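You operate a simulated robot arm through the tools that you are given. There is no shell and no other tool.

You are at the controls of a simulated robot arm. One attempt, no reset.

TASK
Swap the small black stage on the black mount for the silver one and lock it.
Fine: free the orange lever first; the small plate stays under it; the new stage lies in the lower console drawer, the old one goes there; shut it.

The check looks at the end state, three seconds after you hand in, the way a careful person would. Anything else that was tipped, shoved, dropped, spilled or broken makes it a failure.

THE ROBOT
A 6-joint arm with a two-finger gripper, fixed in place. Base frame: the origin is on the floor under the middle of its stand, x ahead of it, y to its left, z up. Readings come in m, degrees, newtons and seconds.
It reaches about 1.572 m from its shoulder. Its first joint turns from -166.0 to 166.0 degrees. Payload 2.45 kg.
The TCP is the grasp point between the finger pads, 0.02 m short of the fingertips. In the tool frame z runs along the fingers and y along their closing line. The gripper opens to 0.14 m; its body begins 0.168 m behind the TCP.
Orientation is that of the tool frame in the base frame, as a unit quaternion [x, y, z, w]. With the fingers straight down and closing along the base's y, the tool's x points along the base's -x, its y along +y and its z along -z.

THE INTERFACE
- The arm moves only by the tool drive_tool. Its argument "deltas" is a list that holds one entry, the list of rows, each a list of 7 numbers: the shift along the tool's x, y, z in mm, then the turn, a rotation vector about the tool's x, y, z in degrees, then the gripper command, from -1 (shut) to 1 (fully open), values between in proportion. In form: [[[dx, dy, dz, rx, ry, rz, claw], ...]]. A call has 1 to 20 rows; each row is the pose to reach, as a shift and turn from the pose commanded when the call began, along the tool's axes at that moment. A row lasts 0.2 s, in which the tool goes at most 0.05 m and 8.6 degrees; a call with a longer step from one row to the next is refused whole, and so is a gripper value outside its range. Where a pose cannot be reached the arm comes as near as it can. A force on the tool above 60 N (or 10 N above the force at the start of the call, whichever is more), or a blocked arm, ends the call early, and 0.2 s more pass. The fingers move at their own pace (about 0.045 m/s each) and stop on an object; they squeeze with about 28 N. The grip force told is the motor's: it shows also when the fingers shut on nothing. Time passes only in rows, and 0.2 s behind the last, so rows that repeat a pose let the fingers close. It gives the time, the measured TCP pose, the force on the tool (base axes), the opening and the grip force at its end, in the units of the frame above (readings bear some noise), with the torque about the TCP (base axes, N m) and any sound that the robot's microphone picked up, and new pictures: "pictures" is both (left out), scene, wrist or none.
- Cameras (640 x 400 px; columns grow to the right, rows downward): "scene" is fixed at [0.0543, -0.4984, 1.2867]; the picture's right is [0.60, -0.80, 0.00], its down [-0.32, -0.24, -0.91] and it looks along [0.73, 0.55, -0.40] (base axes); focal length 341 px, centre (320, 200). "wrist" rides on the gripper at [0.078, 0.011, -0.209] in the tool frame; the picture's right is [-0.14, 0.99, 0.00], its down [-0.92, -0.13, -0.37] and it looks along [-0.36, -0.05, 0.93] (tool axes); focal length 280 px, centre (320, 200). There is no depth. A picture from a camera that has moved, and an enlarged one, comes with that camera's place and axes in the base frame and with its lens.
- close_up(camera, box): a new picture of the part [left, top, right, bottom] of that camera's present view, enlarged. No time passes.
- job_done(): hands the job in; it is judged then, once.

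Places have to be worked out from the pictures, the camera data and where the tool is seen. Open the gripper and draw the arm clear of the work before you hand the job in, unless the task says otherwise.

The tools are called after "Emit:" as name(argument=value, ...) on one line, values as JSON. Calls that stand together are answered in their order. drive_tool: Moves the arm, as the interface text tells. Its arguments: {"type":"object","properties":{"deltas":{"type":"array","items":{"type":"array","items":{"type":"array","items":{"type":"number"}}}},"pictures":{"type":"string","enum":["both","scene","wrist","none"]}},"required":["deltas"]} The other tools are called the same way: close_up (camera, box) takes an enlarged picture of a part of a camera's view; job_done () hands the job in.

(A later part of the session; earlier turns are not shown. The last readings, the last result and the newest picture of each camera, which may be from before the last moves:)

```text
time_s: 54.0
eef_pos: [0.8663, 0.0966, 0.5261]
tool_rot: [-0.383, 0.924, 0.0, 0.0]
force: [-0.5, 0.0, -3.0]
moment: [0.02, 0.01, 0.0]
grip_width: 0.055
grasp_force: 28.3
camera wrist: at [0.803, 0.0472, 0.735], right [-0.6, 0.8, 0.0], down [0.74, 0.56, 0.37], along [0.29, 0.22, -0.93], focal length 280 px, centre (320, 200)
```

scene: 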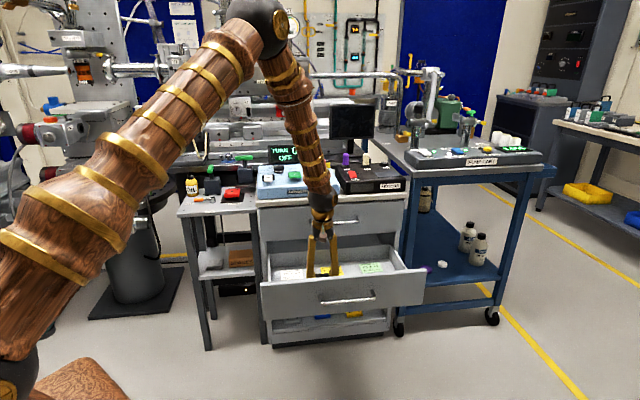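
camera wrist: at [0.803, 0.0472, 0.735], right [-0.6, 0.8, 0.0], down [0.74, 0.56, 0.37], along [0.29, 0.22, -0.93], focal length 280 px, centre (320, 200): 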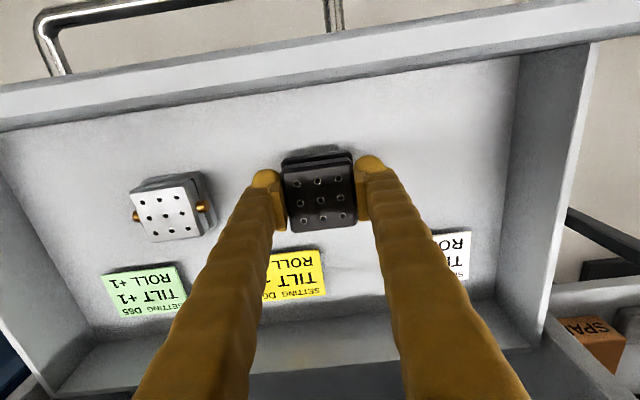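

The silver stage and the free area look as estimated. I'm lowering the next 28 mm slowly.

Emit:
drive_tool(deltas=[[[0, 0, 12, 0, 0, 0, -1], [0, 0, 22, 0, 0, 0, -1], [0, 0, 28, 0, 0, 0, -1], [0, 0, 28, 0, 0, 0, -1]]], pictures="both")

Emit:
close_up(camera="wrist", box=[230, 120, 410, 250])

```text
time_s: 55.0
eef_pos: [0.8671, 0.0966, 0.4996]
tool_rot: [-0.383, 0.924, -0.001, 0.0]
force: [0.4, 0.2, -2.3]
moment: [-0.02, -0.01, 0.0]
grip_width: 0.0553
grasp_force: 27.8
camera wrist: at [0.8033, 0.048, 0.7077], right [-0.6, 0.8, 0.0], down [0.74, 0.56, 0.37], along [0.29, 0.22, -0.93], focal length 280 px, centre (320, 200)
```

scene: 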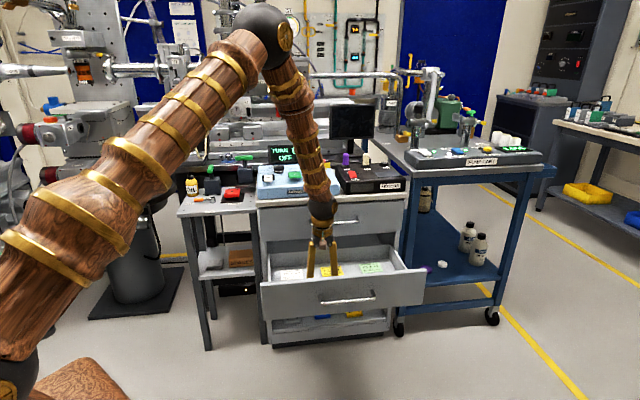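
wrist: 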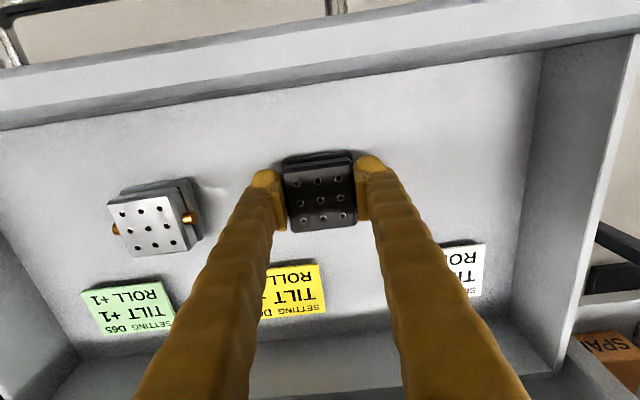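

```text
3.08 times, centred on (320, 185) of wrist
camera zoom: at [0.8033, 0.048, 0.7077], right [-0.6, 0.8, 0.0], down [0.74, 0.56, 0.37], along [0.29, 0.22, -0.93], focal length 863 px, centre (320, 246)
```

zoom: 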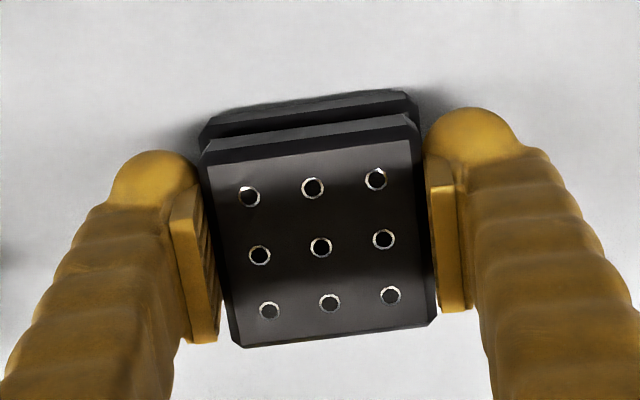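

The stage is close to the floor. I'm going down in small steps, watching for the vertical force to change sign.

Emit:
drive_tool(deltas=[[[0, 0, 3, 0, 0, 0, -1], [0, 0, 6, 0, 0, 0, -1], [0, 0, 6, 0, 0, 0, -1]]], pictures="none")

Emit:
drive_tool(deltas=[[[0, 0, 2, 0, 0, 0, -1], [0, 0, 2, 0, 0, 0, -1]]], pictures="none")

Emit:
drive_tool(deltas=[[[0, 0, 2, 0, 0, 0, -1], [0, 0, 2, 0, 0, 0, -1]]], pictures="wrist")

```text
time_s: 55.8
eef_pos: [0.8667, 0.0968, 0.495]
tool_rot: [-0.384, 0.923, -0.001, 0.001]
force: [-9.3, 8.7, 36.7]
moment: [0.16, 0.25, 0.03]
grip_width: 0.0553
grasp_force: 28.1
```

```text
time_s: 56.2
eef_pos: [0.8677, 0.0959, 0.4939]
tool_rot: [-0.383, 0.924, -0.001, 0.001]
force: [-1.5, 2.9, 9.5]
moment: [-0.03, 0.09, 0.07]
grip_width: 0.0549
grasp_force: 27.7
stopped in row 1: the force on the tool passed its limit at 66 N (the readings are from after the stop); the commanded pose is now the measured one
```

```text
time_s: 56.9
eef_pos: [0.8681, 0.0984, 0.4936]
tool_rot: [-0.384, 0.923, 0.0, 0.002]
force: [-3.0, 0.9, 9.2]
moment: [0.03, 0.17, 0.07]
grip_width: 0.0553
grasp_force: 27.9
stopped in row 2: the force on the tool passed its limit at 62 N (the readings are from after the stop); the commanded pose is now the measured one
camera wrist: at [0.8048, 0.0492, 0.7025], right [-0.6, 0.8, 0.0], down [0.74, 0.56, 0.37], along [0.3, 0.22, -0.93], focal length 280 px, centre (320, 200)
```

wrist: 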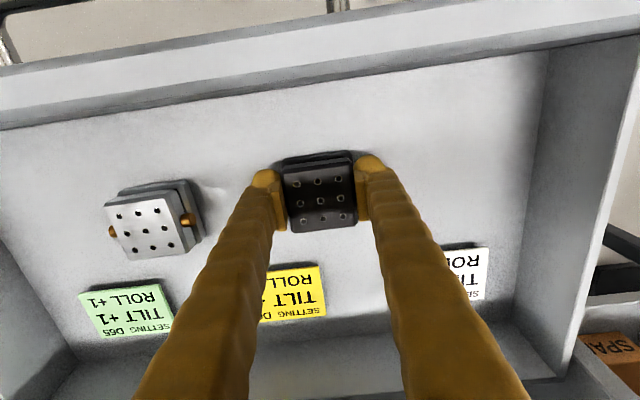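

The stage is on the drawer floor (contact at TCP z≈0.494). I'm opening the fingers and lifting away.

Emit:
drive_tool(deltas=[[[0, 0, 0, 0, 0, 0, -0.1], [0, 0, 0, 0, 0, 0, 0.1], [0, 0, 0, 0, 0, 0, 0.2], [0, 0, -20, 0, 0, 0, 0.2], [0, 0, -55, 0, 0, 0, 0.2], [0, 0, -95, 0, 0, 0, 0.2], [0, 0, -130, 0, 0, 0, 0.2], [0, 0, -130, 0, 0, 0, 0.2]]], pictures="both")

Emit:
close_up(camera="wrist", box=[100, 60, 420, 260])

```text
time_s: 58.6
eef_pos: [0.8684, 0.0984, 0.6251]
tool_rot: [-0.383, 0.924, 0.0, 0.002]
force: [0.0, -1.1, 0.1]
moment: [0.05, -0.02, -0.03]
grip_width: 0.0841
grasp_force: 0.1
camera wrist: at [0.8043, 0.0494, 0.8324], right [-0.6, 0.8, 0.0], down [0.74, 0.56, 0.37], along [0.3, 0.22, -0.93], focal length 280 px, centre (320, 200)
```

scene: 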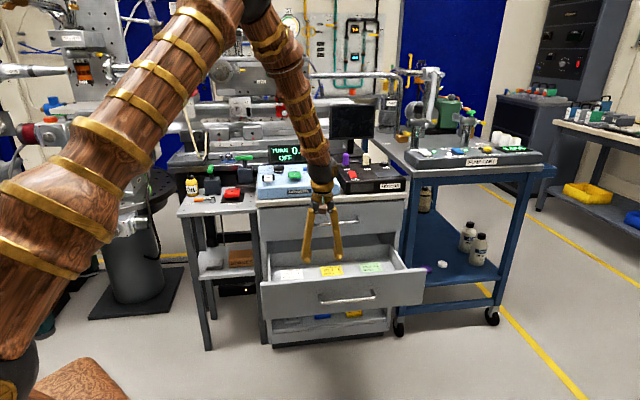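
wrist: 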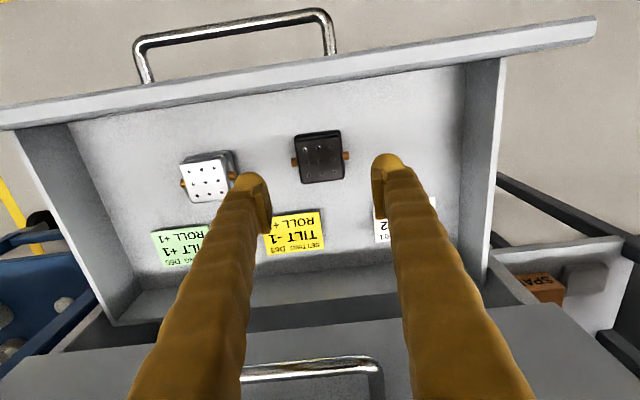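

```text
2.00 times, centred on (260, 160) of wrist
camera zoom: at [0.8043, 0.0494, 0.8324], right [-0.6, 0.8, 0.0], down [0.74, 0.56, 0.37], along [0.3, 0.22, -0.93], focal length 561 px, centre (440, 280)
```

zoom: 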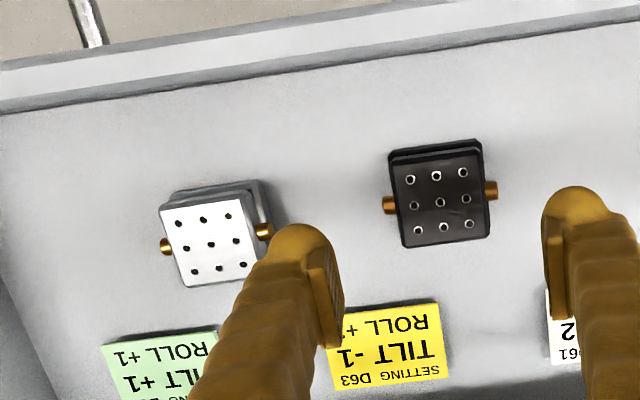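

The black stage sits upright in the drawer. I'm now moving sideways over the silver stage (about (0.974, -0.001), top z≈0.50) and opening wider.

Emit:
drive_tool(deltas=[[[-1, -36, 0, 0, 0, 0, 0.3], [-2, -72, 0, 0, 0, 0, 0.4], [-3, -109, 0, 0, 0.1, 0, 0.4], [-4.4, -145, 0, -0.09, 0.2, 0, 0.4], [-4.4, -145, 0, -0.09, 0.2, 0, 0.4]]], pictures="both")

Emit:
close_up(camera="wrist", box=[240, 110, 400, 210])

```text
time_s: 59.9
eef_pos: [0.9746, -0.001, 0.6234]
tool_rot: [-0.383, 0.924, 0.0, 0.0]
force: [0.6, 0.3, 0.7]
moment: [-0.02, -0.01, -0.03]
grip_width: 0.0979
grasp_force: 0.1
camera wrist: at [0.9114, -0.0504, 0.8323], right [-0.6, 0.8, 0.0], down [0.74, 0.56, 0.37], along [0.29, 0.22, -0.93], focal length 280 px, centre (320, 200)
```

scene: 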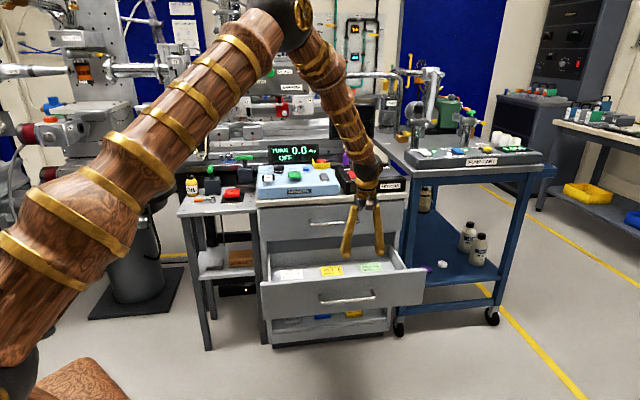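
wrist: 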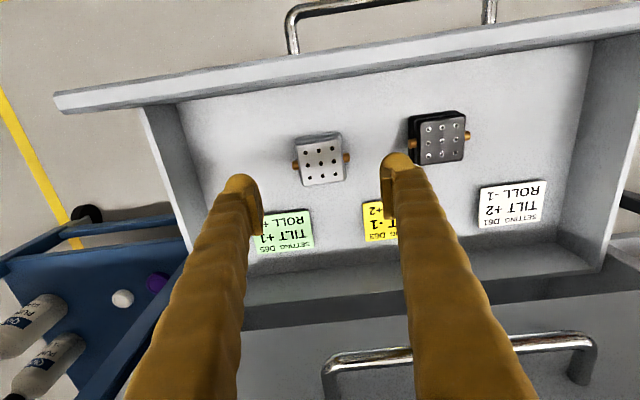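

```text
4.00 times, centred on (320, 160) of wrist
camera zoom: at [0.9114, -0.0504, 0.8323], right [-0.6, 0.8, 0.0], down [0.74, 0.56, 0.37], along [0.29, 0.22, -0.93], focal length 1122 px, centre (320, 360)
```

zoom: 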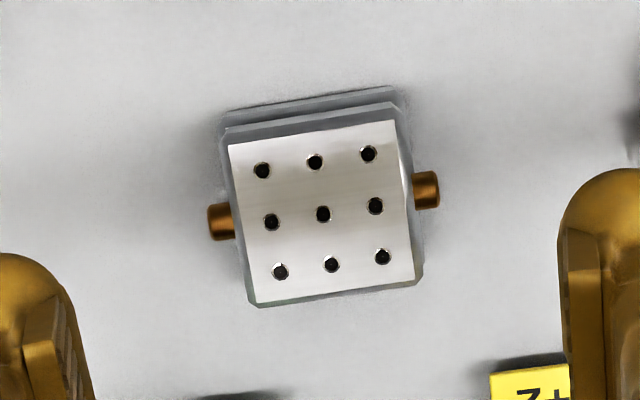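

The silver's center projects about 1–3 mm back of and 1 mm left of my tool axis. I'm descending to grasp height with that correction, then comparing with how the black stage looked in the grip.

Emit:
drive_tool(deltas=[[[-2, 0.9, 40, 0, 0, 0, 0.4], [-2, 0.9, 80, 0, 0, 0, 0.4], [-2, 0.9, 105, 0, 0, 0, 0.4], [-2, 0.9, 120, 0, 0, 0, 0.4], [-2, 0.9, 128, 0, 0, 0, 0.4], [-2, 0.9, 128, 0, 0, 0, 0.3]]], pictures="both")

Emit:
close_up(camera="wrist", box=[220, 130, 420, 255])

```text
time_s: 61.2
eef_pos: [0.9746, 0.0016, 0.4947]
tool_rot: [-0.383, 0.924, 0.0, -0.001]
force: [-0.2, -0.1, -0.4]
moment: [-0.01, -0.02, 0.0]
grip_width: 0.0912
grasp_force: 0.0
camera wrist: at [0.9113, -0.0484, 0.7039], right [-0.6, 0.8, 0.0], down [0.74, 0.56, 0.37], along [0.29, 0.22, -0.93], focal length 280 px, centre (320, 200)
```

scene: 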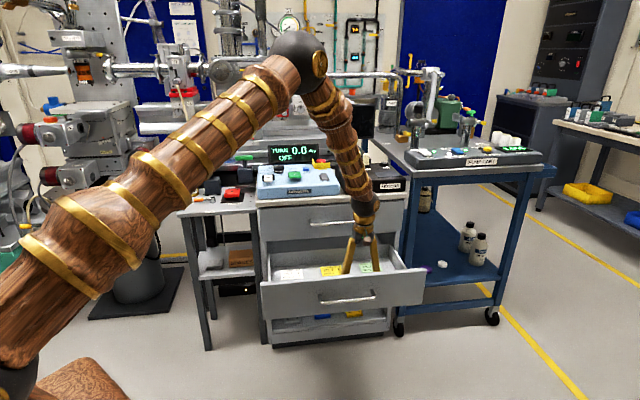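
wrist: 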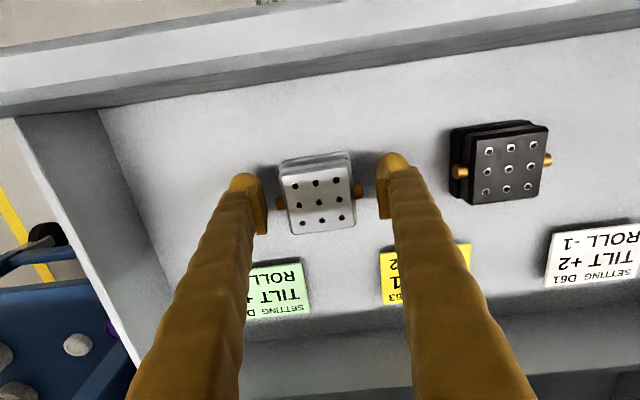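

```text
3.20 times, centred on (320, 192) of wrist
camera zoom: at [0.9113, -0.0484, 0.7039], right [-0.6, 0.8, 0.0], down [0.74, 0.56, 0.37], along [0.29, 0.22, -0.93], focal length 897 px, centre (320, 224)
```

zoom: 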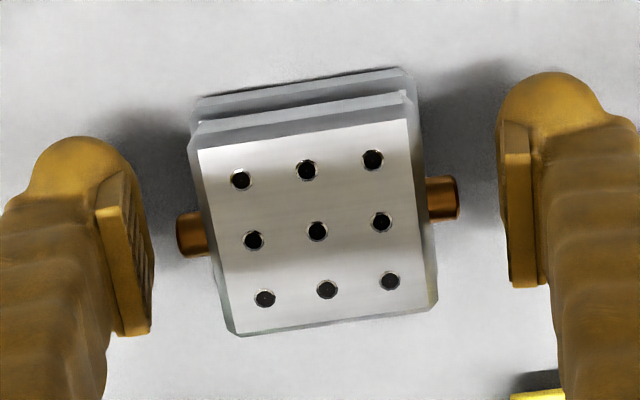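

Against the black stage's gripped view, the silver sits about 1 mm back. I'm applying that small shift and closing on it.

Emit:
drive_tool(deltas=[[[-1.2, -0.7, 0, 0, 0, 0, 0.2], [-1.2, -0.7, 0, 0, 0, 0, 0], [-1.2, -0.7, 0, 0, 0, 0, -0.15], [-1.2, -0.7, 0, 0, 0, 0, -1], [-1.2, -0.7, 0, 0, 0, 0, -1], [-1.2, -0.7, 0, 0, 0, 0, -1], [-1.2, -0.7, 0, 0, 0, 0, -1]]], pictures="wrist")

Emit:
close_up(camera="wrist", box=[220, 130, 420, 255])

```text
time_s: 62.9
eef_pos: [0.9758, -0.0, 0.4944]
tool_rot: [-0.384, 0.923, 0.0, 0.0]
force: [-0.3, 0.5, -0.1]
moment: [0.02, -0.01, 0.08]
grip_width: 0.0554
grasp_force: 28.8
camera wrist: at [0.9128, -0.0482, 0.7041], right [-0.6, 0.8, 0.0], down [0.74, 0.56, 0.37], along [0.29, 0.22, -0.93], focal length 280 px, centre (320, 200)
```

wrist: 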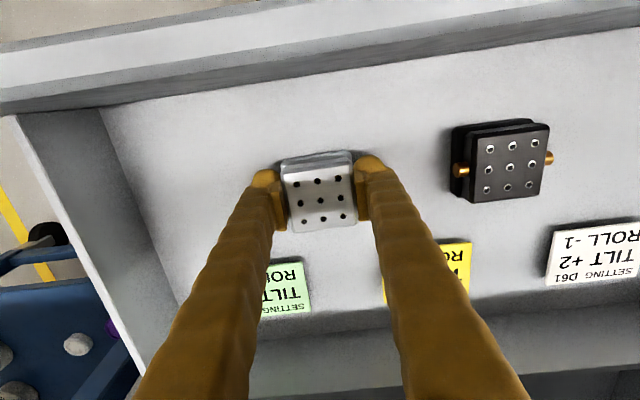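

```text
3.20 times, centred on (320, 192) of wrist
camera zoom: at [0.9128, -0.0482, 0.7041], right [-0.6, 0.8, 0.0], down [0.74, 0.56, 0.37], along [0.29, 0.22, -0.93], focal length 897 px, centre (320, 224)
```

zoom: 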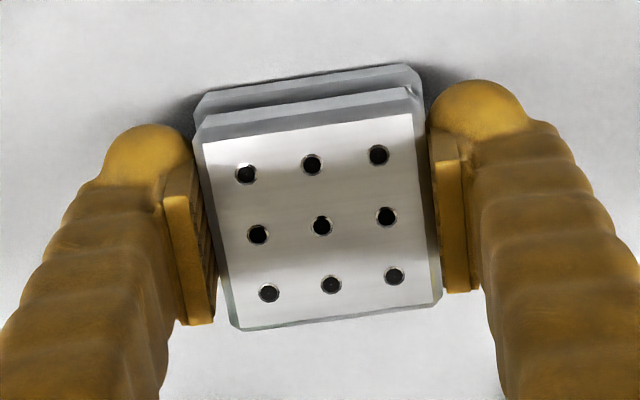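

The silver stage is held just as the black one was (55 mm, center hole within 0.3 mm of the same image spot). I'm lifting it straight up out of the drawer.

Emit:
drive_tool(deltas=[[[0, 0, -5, 0, 0, 0, -1], [0, 0, -20, 0, 0, 0, -1], [0, 0, -55, 0, 0, 0, -1], [0, 0, -95, 0, 0, 0, -1], [0, 0, -140, 0, 0, 0, -1], [0, 0, -185, 0, 0, 0, -1], [0, 0, -230, 0, 0, 0, -1], [0, 0, -275, 0, 0, 0, -1], [0, 0, -320, 0, 0, 0, -1], [0, 0, -365, 0, 0, 0, -1], [0, 0, -410, 0, 0, 0, -1], [0, 0, -445, 0, 0, 0, -1], [0, 0, -456, 0, 0, 0, -1], [0, 0, -456, 0, 0, 0, -1]]], pictures="both")

```text
time_s: 65.8
eef_pos: [0.9759, 0.002, 0.951]
tool_rot: [-0.384, 0.923, 0.0, 0.0]
force: [-0.1, 0.6, -3.8]
moment: [0.01, -0.01, 0.01]
grip_width: 0.0548
grasp_force: 28.0
camera wrist: at [0.913, -0.0463, 1.1602], right [-0.6, 0.8, 0.0], down [0.74, 0.56, 0.37], along [0.29, 0.22, -0.93], focal length 280 px, centre (320, 200)
```

scene: 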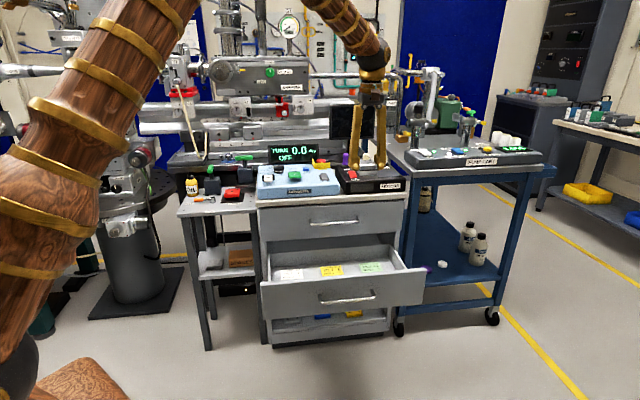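
wrist: 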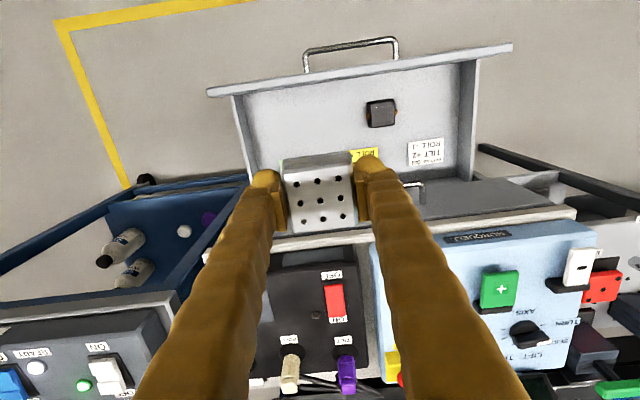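

Silver stage is held firmly (weight about 3 N). I'm carrying it at height over to the mount.

Emit:
drive_tool(deltas=[[[-8, 12, 0, 0, 0, 0, -1], [-28, 41, 0, 0, 0, 0, -1], [-54, 79, 0, 0, 0, 0, -1], [-80, 117, 0, 0, 0, 0, -1], [-106, 155, 0, 0, 0, 0, -1], [-132, 193, 0, 0, 0, 0, -1], [-158, 231, 0, 0, 0, 0, -1], [-184, 269, 0, 0, 0, 0, -1], [-210, 307, 0, 0, 0, 0, -1], [-236, 345, 0, 0, 0, 0, -1], [-262, 383, 0, 0, 0, 0, -1], [-288, 421, 0, 0, 0, 0, -1], [-308, 450, 0, 0, 0, 0, -1], [-318, 465, 0, 0, 0, 0, -1], [-322, 470, 0, 0, 0, 0, -1], [-322, 470, 0, 0, 0, 0, -1]]], pictures="both")

Emit:
close_up(camera="wrist", box=[220, 100, 420, 225])

```text
time_s: 69.2
eef_pos: [0.8711, 0.5606, 0.9514]
tool_rot: [-0.384, 0.923, 0.0, -0.001]
force: [0.6, 0.7, -2.3]
moment: [-0.02, -0.02, 0.01]
grip_width: 0.0548
grasp_force: 28.0
camera wrist: at [0.8075, 0.5121, 1.1606], right [-0.6, 0.8, 0.0], down [0.74, 0.56, 0.37], along [0.29, 0.22, -0.93], focal length 280 px, centre (320, 200)
```

scene: 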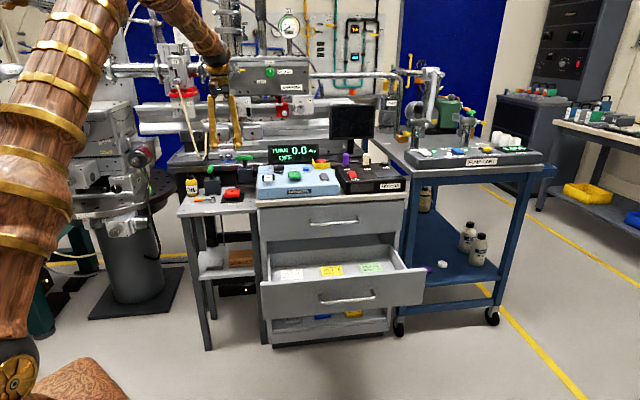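
wrist: 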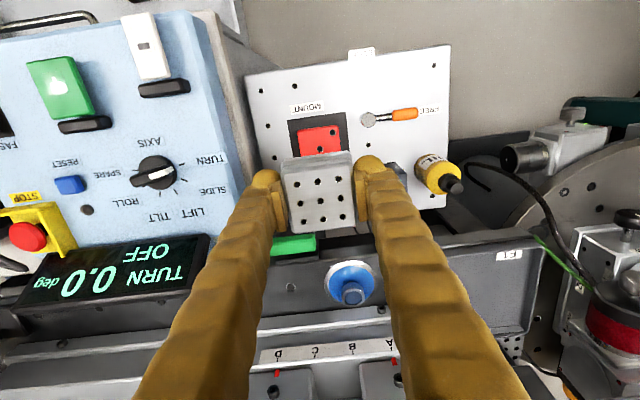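

```text
3.20 times, centred on (320, 162) of wrist
camera zoom: at [0.8075, 0.5121, 1.1606], right [-0.6, 0.8, 0.0], down [0.74, 0.56, 0.37], along [0.29, 0.22, -0.93], focal length 897 px, centre (320, 320)
```

zoom: 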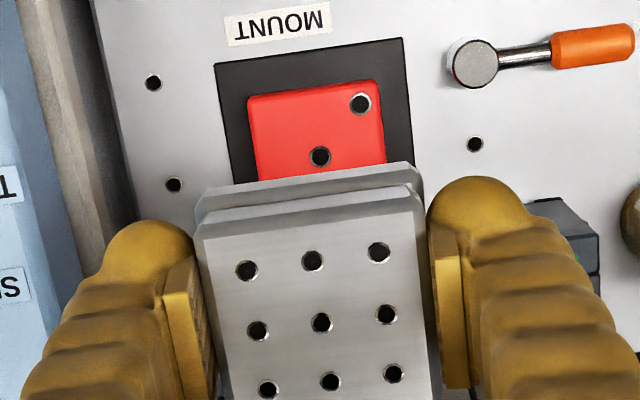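

The red plate's center hole is directly under the tool axis. I'm descending to about 20 mm above seating height to compare with the view I had when lifting the black stage.

Emit:
drive_tool(deltas=[[[0, 0, 15, 0, 0, 0, -1], [0, 0, 50, 0, 0, 0, -1], [0, 0, 90, 0, 0, 0, -1], [0, 0, 125, 0, 0, 0, -1], [0, 0, 143, 0, 0, 0, -1], [0, 0, 150, 0, 0, 0, -1], [0, 0, 150, 0, 0, 0, -1]]], pictures="both")

Emit:
close_up(camera="wrist", box=[220, 110, 420, 235])

Emit:
close_up(camera="scene", box=[180, 140, 276, 200])

```text
time_s: 70.8
eef_pos: [0.8712, 0.5613, 0.8008]
tool_rot: [-0.384, 0.924, 0.0, 0.0]
force: [0.7, -1.0, -2.8]
moment: [0.0, 0.03, -0.02]
grip_width: 0.055
grasp_force: 28.0
camera wrist: at [0.8071, 0.5125, 1.0099], right [-0.6, 0.8, 0.0], down [0.74, 0.56, 0.37], along [0.29, 0.22, -0.93], focal length 280 px, centre (320, 200)
```

scene: 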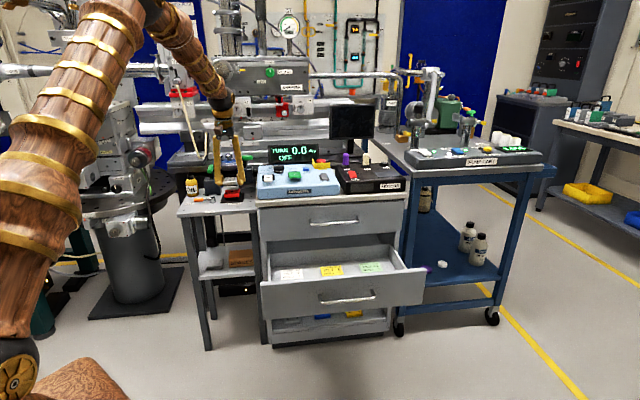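
wrist: 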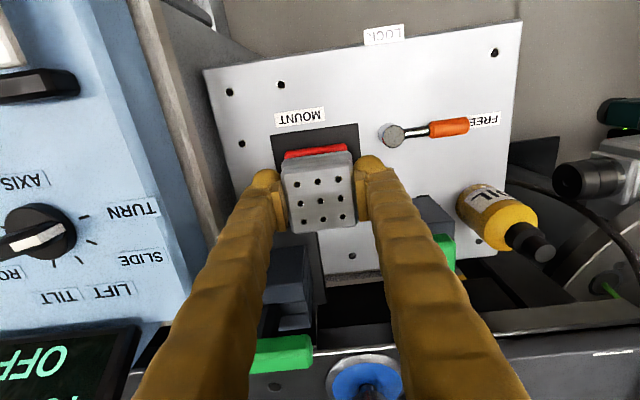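

```text
3.20 times, centred on (320, 172) of wrist
camera zoom: at [0.8071, 0.5125, 1.0099], right [-0.6, 0.8, 0.0], down [0.74, 0.56, 0.37], along [0.29, 0.22, -0.93], focal length 897 px, centre (320, 288)
```

zoom: 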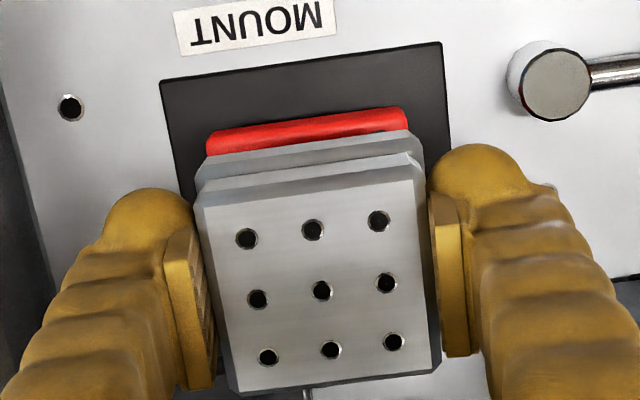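

```text
6.67 times, centred on (228, 170) of scene
camera zoom: at [0.0543, -0.4984, 1.2867], right [0.6, -0.8, 0.0], down [-0.32, -0.24, -0.91], along [0.73, 0.55, -0.4], focal length 2272 px, centre (933, 400)
```

zoom: 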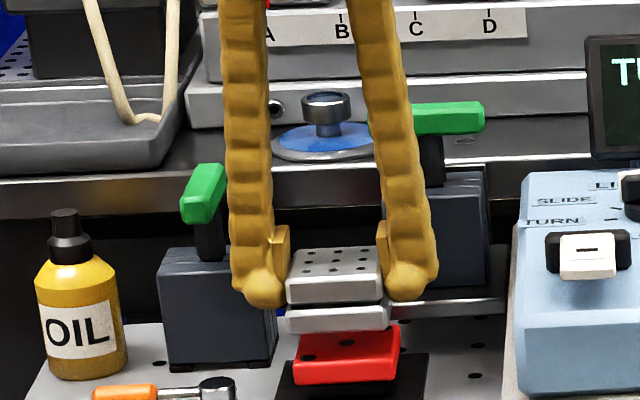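

The view matches the black stage's lift-off view to within about a pixel. I'm lowering gently: 15 mm first, then small checked steps.

Emit:
drive_tool(deltas=[[[0, 0, 6, 0, 0, 0, -1], [0, 0, 11, 0, 0, 0, -1], [0, 0, 15, 0, 0, 0, -1], [0, 0, 15, 0, 0, 0, -1]]], pictures="wrist")

Emit:
close_up(camera="wrist", box=[220, 130, 420, 255])

Emit:
close_up(camera="scene", box=[200, 160, 264, 200])

```text
time_s: 71.8
eef_pos: [0.8697, 0.5605, 0.7866]
tool_rot: [-0.384, 0.923, -0.001, 0.0]
force: [0.1, -0.2, -2.3]
moment: [-0.06, 0.02, 0.0]
grip_width: 0.0551
grasp_force: 28.1
camera wrist: at [0.8074, 0.5128, 0.9949], right [-0.6, 0.8, 0.0], down [0.74, 0.56, 0.37], along [0.29, 0.22, -0.93], focal length 280 px, centre (320, 200)
```

wrist: 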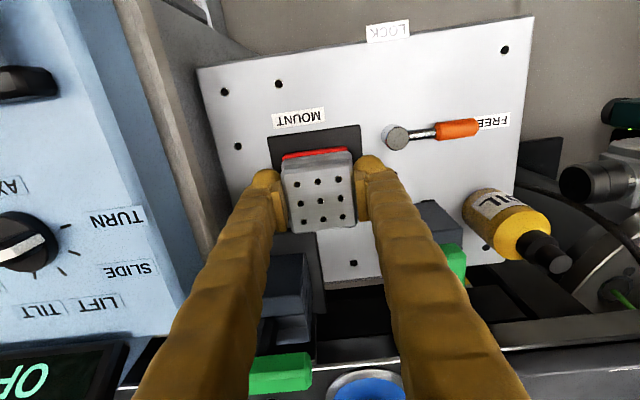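

```text
3.20 times, centred on (320, 192) of wrist
camera zoom: at [0.8074, 0.5128, 0.9949], right [-0.6, 0.8, 0.0], down [0.74, 0.56, 0.37], along [0.29, 0.22, -0.93], focal length 897 px, centre (320, 224)
```

zoom: 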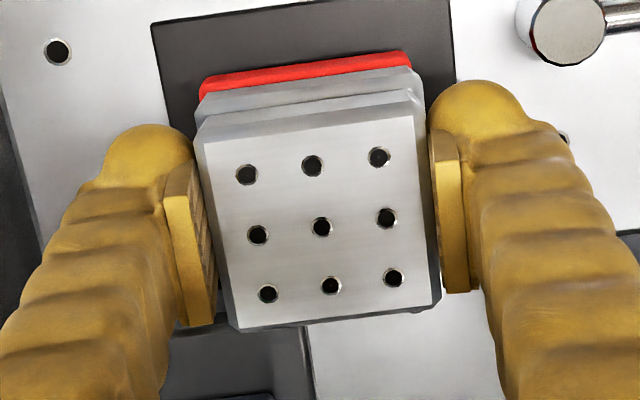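

```text
10.00 times, centred on (232, 180) of scene
camera zoom: at [0.0543, -0.4984, 1.2867], right [0.6, -0.8, 0.0], down [-0.32, -0.24, -0.91], along [0.73, 0.55, -0.4], focal length 3408 px, centre (1200, 400)
```

zoom: 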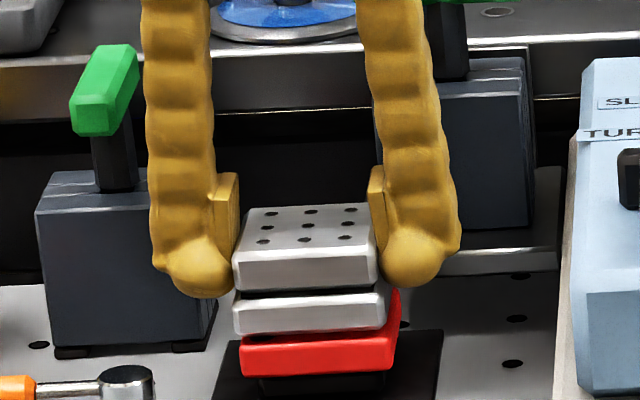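

Close to seated: only a thin gap remains between the stage and red plate. Next small step down.

Emit:
drive_tool(deltas=[[[0, 0, 1.5, 0, 0, 0, -1], [0, 0, 2.5, 0, 0, 0, -1], [0, 0, 2.5, 0, 0, 0, -1]]], pictures="none")

```text
time_s: 72.7
eef_pos: [0.8705, 0.56, 0.7839]
tool_rot: [-0.383, 0.924, -0.001, 0.0]
force: [0.5, -9.2, 0.8]
moment: [-0.32, 0.0, -0.02]
grip_width: 0.0551
grasp_force: 28.0
```

A lateral force of 9 N in -y appeared with light contact. I'm looking before pressing further.

Emit:
close_up(camera="wrist", box=[220, 130, 420, 255])

Emit:
close_up(camera="scene", box=[200, 160, 264, 200])

```text
3.20 times, centred on (320, 192) of wrist
camera zoom: at [0.8075, 0.5124, 0.9926], right [-0.6, 0.8, 0.0], down [0.74, 0.56, 0.37], along [0.29, 0.22, -0.93], focal length 897 px, centre (320, 224)
```

zoom: 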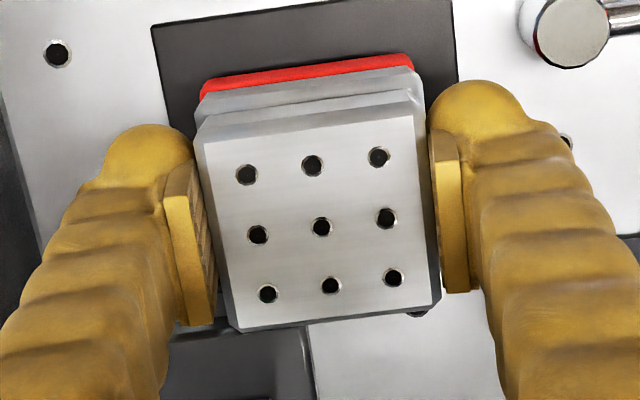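

```text
10.00 times, centred on (232, 180) of scene
camera zoom: at [0.0543, -0.4984, 1.2867], right [0.6, -0.8, 0.0], down [-0.32, -0.24, -0.91], along [0.73, 0.55, -0.4], focal length 3408 px, centre (1200, 400)
```

zoom: 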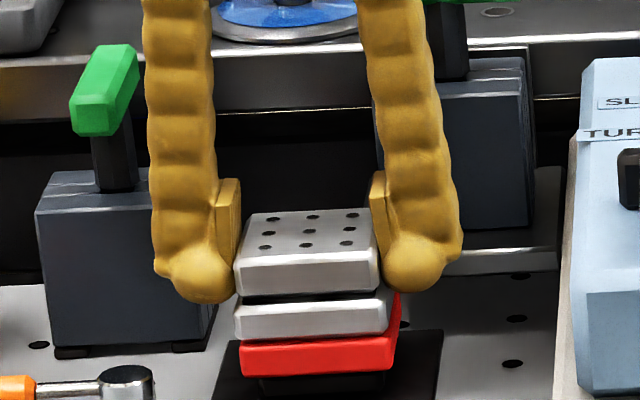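

The contact pushes the tool toward -y (front-right), and the image comparison also suggests I'm about 1 mm too far left. I'm raising 1.5 mm, shifting about 1 mm toward front-right, and lowering again.

Emit:
drive_tool(deltas=[[[0, 0, -1.5, 0, 0, 0, -1], [0.7, -0.8, -1.5, 0, 0, 0, -1], [0.7, -0.8, 0, 0, 0, 0, -1], [0.7, -0.8, 0, 0, 0, 0, -1]]], pictures="none")

```text
time_s: 73.7
eef_pos: [0.8713, 0.5603, 0.7844]
tool_rot: [-0.383, 0.924, -0.001, 0.0]
force: [0.9, -2.2, -2.3]
moment: [-0.09, 0.02, -0.03]
grip_width: 0.0554
grasp_force: 28.1
```

The lateral load dropped to 2 N. Lowering another millimeter.

Emit:
drive_tool(deltas=[[[0, 0, 1, 0, 0, 0, -1], [0, 0, 1, 0, 0, 0, -1]]], pictures="none")

```text
time_s: 74.2
eef_pos: [0.8709, 0.5617, 0.7832]
tool_rot: [-0.383, 0.924, 0.0, 0.0]
force: [-0.1, -1.3, 8.6]
moment: [0.01, 0.05, 0.01]
grip_width: 0.0547
grasp_force: 28.5
```

Now there's a clean vertical contact of about 11 N and almost no lateral force. I'm checking the seating visually.

Emit:
close_up(camera="scene", box=[212, 165, 252, 190])

Emit:
close_up(camera="wrist", box=[220, 130, 420, 255])

```text
16.00 times, centred on (232, 178) of scene
camera zoom: at [0.0543, -0.4984, 1.2867], right [0.6, -0.8, 0.0], down [-0.32, -0.24, -0.91], along [0.73, 0.55, -0.4], focal length 5453 px, centre (1728, 560)
```

zoom: 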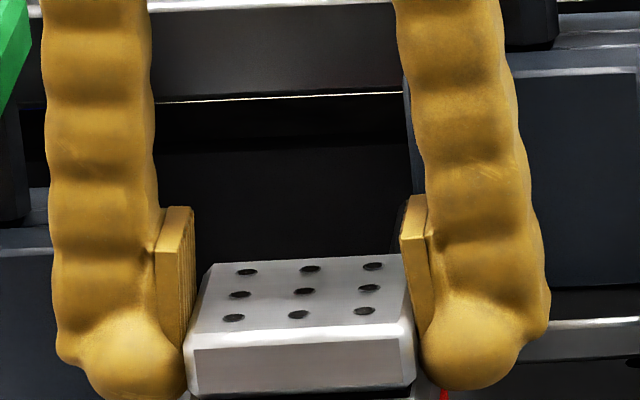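

```text
3.20 times, centred on (320, 192) of wrist
camera zoom: at [0.8074, 0.5116, 0.9922], right [-0.6, 0.8, 0.0], down [0.74, 0.56, 0.37], along [0.29, 0.22, -0.93], focal length 897 px, centre (320, 224)
```

zoom: 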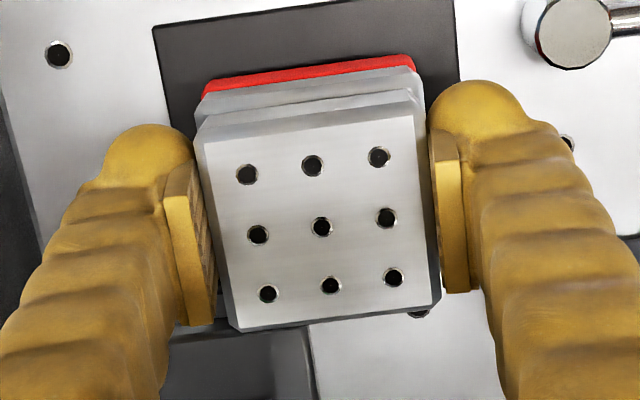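

Emit:
close_up(camera="scene", box=[212, 178, 252, 203])

```text
16.00 times, centred on (232, 190) of scene
camera zoom: at [0.0543, -0.4984, 1.2867], right [0.6, -0.8, 0.0], down [-0.32, -0.24, -0.91], along [0.73, 0.55, -0.4], focal length 5453 px, centre (1728, 352)
```

zoom: 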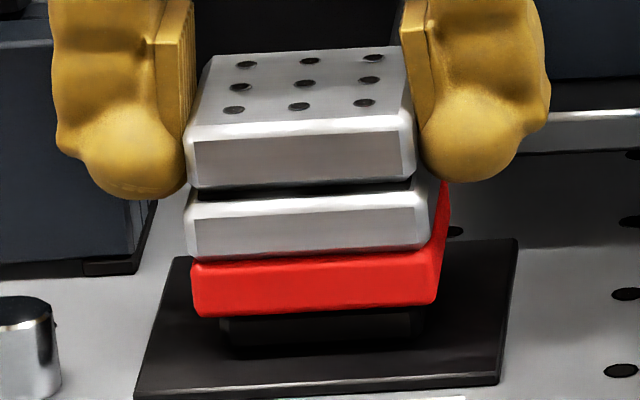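

The silver stage sits flush on the red plate with no gap. I'm releasing it and lifting straight up.

Emit:
drive_tool(deltas=[[[0, 0, 0, 0, 0, 0, -0.15], [0, 0, 0, 0, 0, 0, 0], [0, 0, 0, 0, 0, 0, 0.2], [0, 0, 0, 0, 0, 0, 0.3], [0, 0, -15, 0, 0, 0, 0.3], [0, 0, -45, 0, 0, 0, 0.3], [0, 0, -85, 0, 0, 0, 0.3], [0, 0, -125, 0, 0, 0, 0.3], [0, 0, -160, 0, 0, 0, 0.1], [0, 0, -160, 0, 0, 0, 0]]], pictures="both")

Emit:
close_up(camera="wrist", box=[220, 90, 420, 215])

Emit:
close_up(camera="scene", box=[170, 150, 266, 210])

```text
time_s: 76.5
eef_pos: [0.8705, 0.5605, 0.9431]
tool_rot: [-0.383, 0.924, -0.001, -0.001]
force: [-0.2, -0.1, -0.7]
moment: [0.0, 0.0, -0.01]
grip_width: 0.0696
grasp_force: 0.0
camera wrist: at [0.8075, 0.5121, 1.1519], right [-0.6, 0.8, 0.0], down [0.74, 0.56, 0.37], along [0.29, 0.22, -0.93], focal length 280 px, centre (320, 200)
```

scene: 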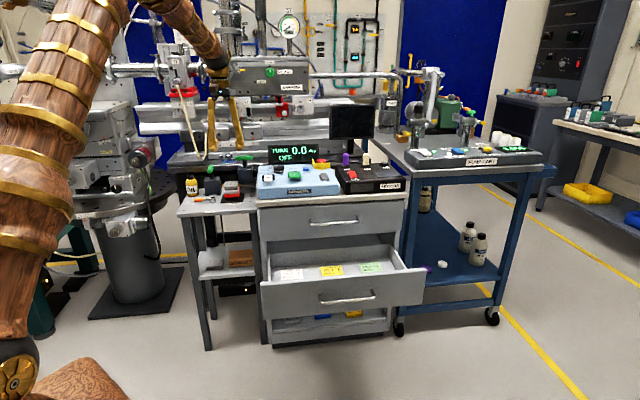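
wrist: 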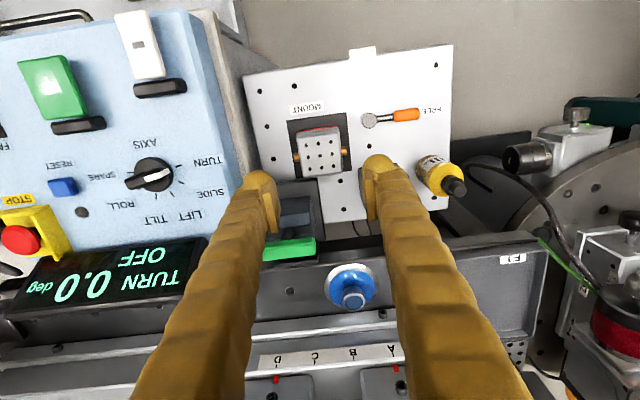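

```text
3.20 times, centred on (320, 152) of wrist
camera zoom: at [0.8075, 0.5121, 1.1519], right [-0.6, 0.8, 0.0], down [0.74, 0.56, 0.37], along [0.29, 0.22, -0.93], focal length 897 px, centre (320, 352)
```

zoom: 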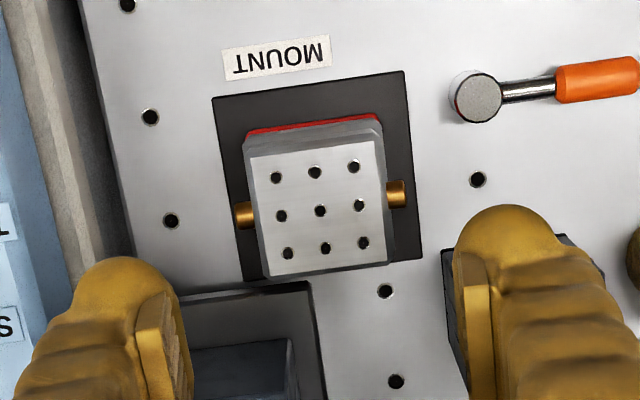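

```text
6.67 times, centred on (218, 180) of scene
camera zoom: at [0.0543, -0.4984, 1.2867], right [0.6, -0.8, 0.0], down [-0.32, -0.24, -0.91], along [0.73, 0.55, -0.4], focal length 2272 px, centre (1000, 333)
```

zoom: 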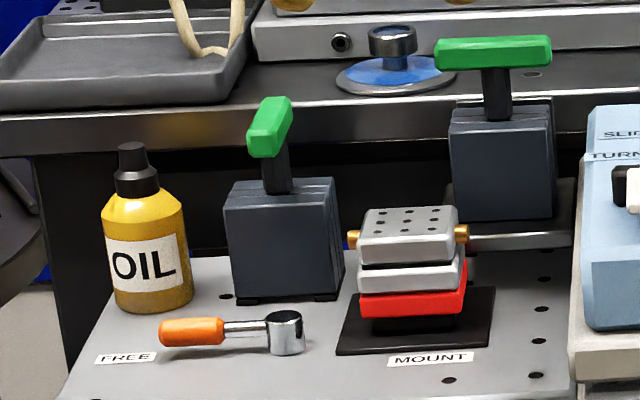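

The silver stage sits exactly where the black one was, with the red plate beneath it. Next is locking: I'm moving over the lever handle at FREE and turning the tool 90° to straddle it.

Emit:
drive_tool(deltas=[[[2, 11, 0, 0, 0, 7.5, -0.1], [5, 22, 0, 0, 0, 15, -0.2], [7, 32, 0, 0, 0, 22.5, -0.3], [10, 43, 0, 0, 0, 30, -0.4], [12, 54, 0, 0, 0, 37.5, -0.4], [14, 64, 0, 0, 0, 45, -0.4], [17, 75, 0, 0, 0, 52.5, -0.4], [19, 86, 0, 0, 0, 60, -0.4], [22, 97, 0, 0, 0, 67.5, -0.4], [24, 107, 0, 0, 0, 75, -0.4], [27, 118, 0, 0, 0, 82.5, -0.4], [29, 128.7, 0, 0, 0, 90, -0.4], [29, 128.7, 45, 0, 0, 90, -0.4], [29, 128.7, 90, 0, 0, 90, -0.4], [29, 128.7, 130, 0, 0, 90, -0.4], [29, 128.7, 130, 0, 0, 90, -0.4]]], pictures="both")

Emit:
close_up(camera="wrist", box=[240, 120, 400, 220])

```text
time_s: 79.8
eef_pos: [0.7599, 0.6313, 0.8118]
tool_rot: [0.382, 0.924, 0.001, 0.0]
force: [-0.5, -0.5, -0.4]
moment: [0.0, 0.01, -0.03]
grip_width: 0.0415
grasp_force: 0.1
camera wrist: at [0.7112, 0.6933, 1.0204], right [0.8, 0.6, 0.0], down [0.56, -0.74, 0.37], along [0.22, -0.29, -0.93], focal length 280 px, centre (320, 200)
```

scene: 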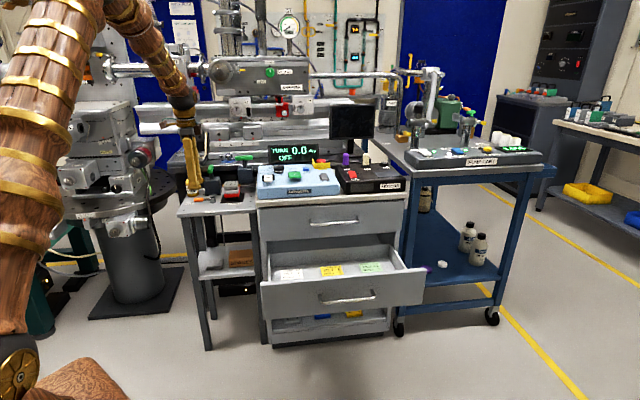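
wrist: 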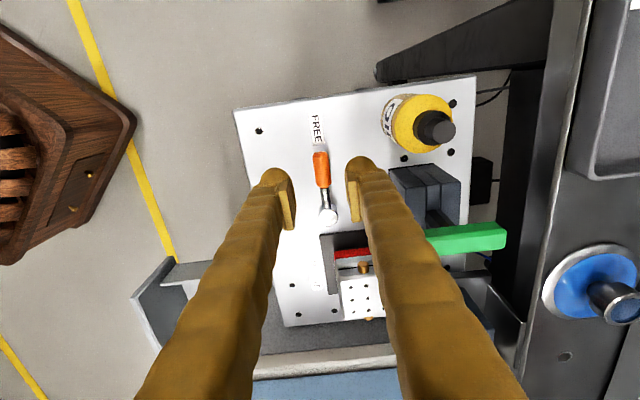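

```text
4.00 times, centred on (320, 170) of wrist
camera zoom: at [0.7112, 0.6933, 1.0204], right [0.8, 0.6, 0.0], down [0.56, -0.74, 0.37], along [0.22, -0.29, -0.93], focal length 1122 px, centre (320, 320)
```

zoom: 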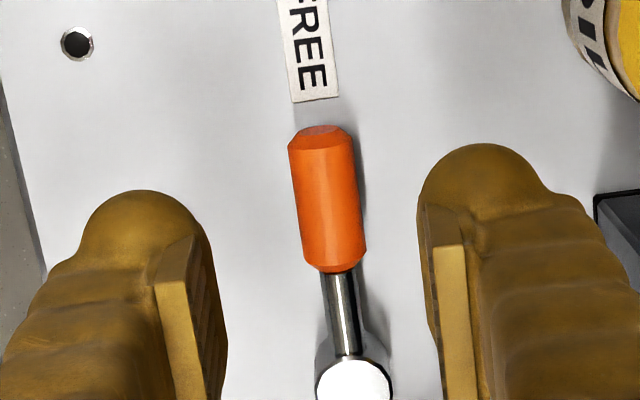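

The handle's center is about 2 mm toward the back from my axis. I'm correcting and lowering to straddle it at z = 0.750.

Emit:
drive_tool(deltas=[[[0, 2, 20, 0, 0, 0, -0.4], [0, 2, 40, 0, 0, 0, -0.4], [0, 2, 54, 0, 0, 0, -0.4], [0, 2, 61, 0, 0, 0, -0.4], [0, 2, 61, 0, 0, 0, -0.5], [0, 2, 61, 0, 0, 0, -0.62], [0, 2, 61, 0, 0, 0, -0.62]]], pictures="wrist")

Emit:
close_up(camera="wrist", box=[240, 120, 400, 220])

```text
time_s: 81.5
eef_pos: [0.7614, 0.6329, 0.7527]
tool_rot: [0.382, 0.924, -0.001, -0.001]
force: [0.6, -0.7, 0.0]
moment: [0.01, -0.02, 0.01]
grip_width: 0.0266
grasp_force: 0.0
camera wrist: at [0.7126, 0.6938, 0.9608], right [0.8, 0.6, 0.0], down [0.56, -0.74, 0.37], along [0.22, -0.29, -0.93], focal length 280 px, centre (320, 200)
```

wrist: 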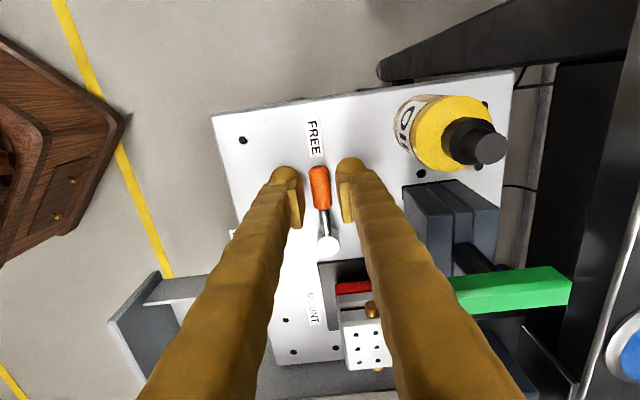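

```text
4.00 times, centred on (320, 170) of wrist
camera zoom: at [0.7126, 0.6938, 0.9608], right [0.8, 0.6, 0.0], down [0.56, -0.74, 0.37], along [0.22, -0.29, -0.93], focal length 1122 px, centre (320, 320)
```

zoom: 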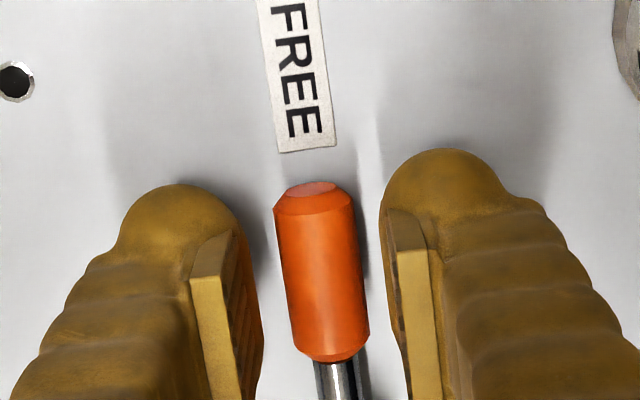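

The handle is centered between the fingers. I'm sweeping the lever back from FREE to LOCK along its arc.

Emit:
drive_tool(deltas=[[[-0.2, -7.1, 0, 0, 0, -8, -0.62], [-1.3, -14.0, 0, 0, 0, -16, -0.62], [-3.4, -20.8, 0, 0, 0, -24, -0.62], [-6.5, -27.2, 0, 0, 0, -32, -0.62], [-10.4, -33.1, 0, 0, 0, -40, -0.62], [-15.0, -38.4, 0, 0, 0, -48, -0.62], [-20.4, -43.0, 0, 0, 0, -56, -0.62], [-26.4, -46.8, 0, 0, 0, -64, -0.62], [-32.8, -49.7, 0, 0, 0, -72, -0.62], [-39.6, -51.7, 0, 0, 0, -80, -0.62], [-46.5, -52.8, 0, 0, 0, -88, -0.62], [-51.8, -52.9, 0, 0, 0, -94, -0.62], [-51.8, -52.9, 0, 0, 0, -94, -0.62]]], pictures="both")

Emit:
close_up(camera="wrist", box=[240, 120, 400, 220])

Emit:
close_up(camera="scene", box=[170, 150, 266, 210])

```text
time_s: 84.2
eef_pos: [0.7599, 0.558, 0.7513]
tool_rot: [-0.416, 0.909, -0.001, -0.001]
force: [-0.2, 0.1, 0.9]
moment: [0.03, -0.01, 0.01]
grip_width: 0.0265
grasp_force: 0.1
camera wrist: at [0.6998, 0.5046, 0.9608], right [-0.66, 0.75, 0.0], down [0.7, 0.61, 0.37], along [0.28, 0.24, -0.93], focal length 280 px, centre (320, 200)
```

scene: 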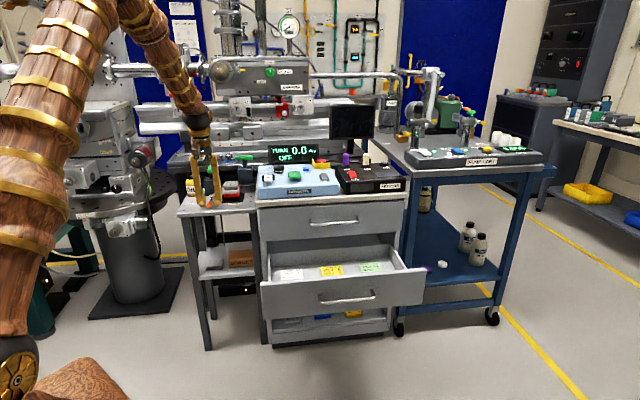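
wrist: 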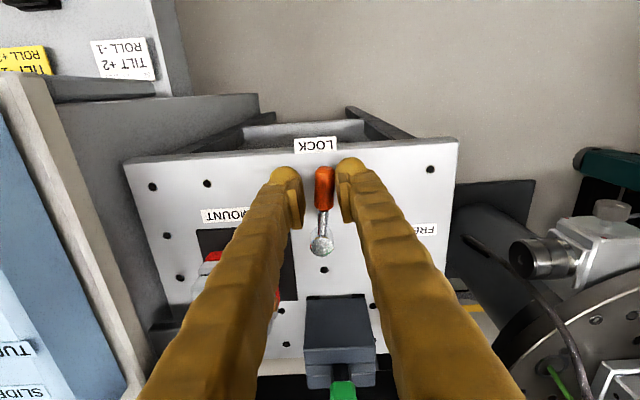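

```text
4.00 times, centred on (320, 170) of wrist
camera zoom: at [0.6998, 0.5046, 0.9608], right [-0.66, 0.75, 0.0], down [0.7, 0.61, 0.37], along [0.28, 0.24, -0.93], focal length 1122 px, centre (320, 320)
```

zoom: 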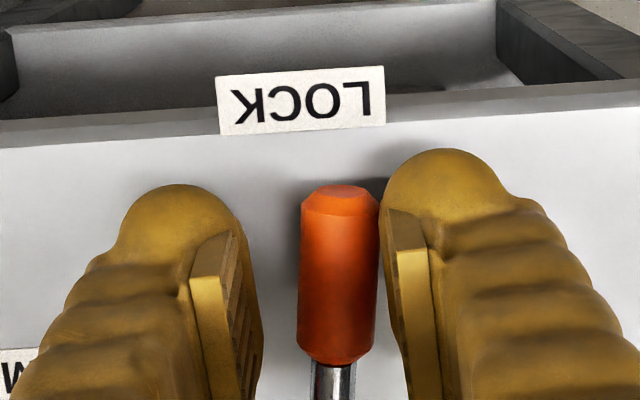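

```text
6.67 times, centred on (218, 180) of scene
camera zoom: at [0.0543, -0.4984, 1.2867], right [0.6, -0.8, 0.0], down [-0.32, -0.24, -0.91], along [0.73, 0.55, -0.4], focal length 2272 px, centre (1000, 333)
```

zoom: 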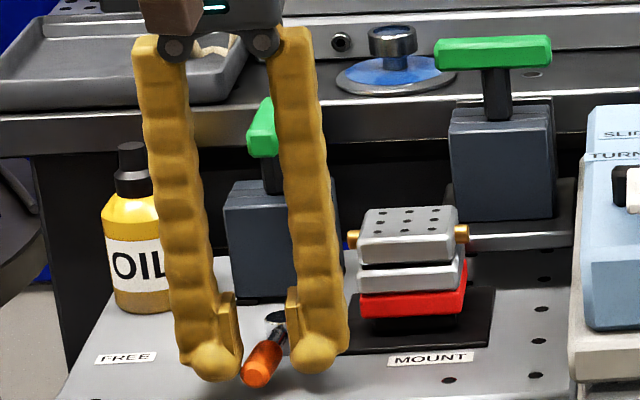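

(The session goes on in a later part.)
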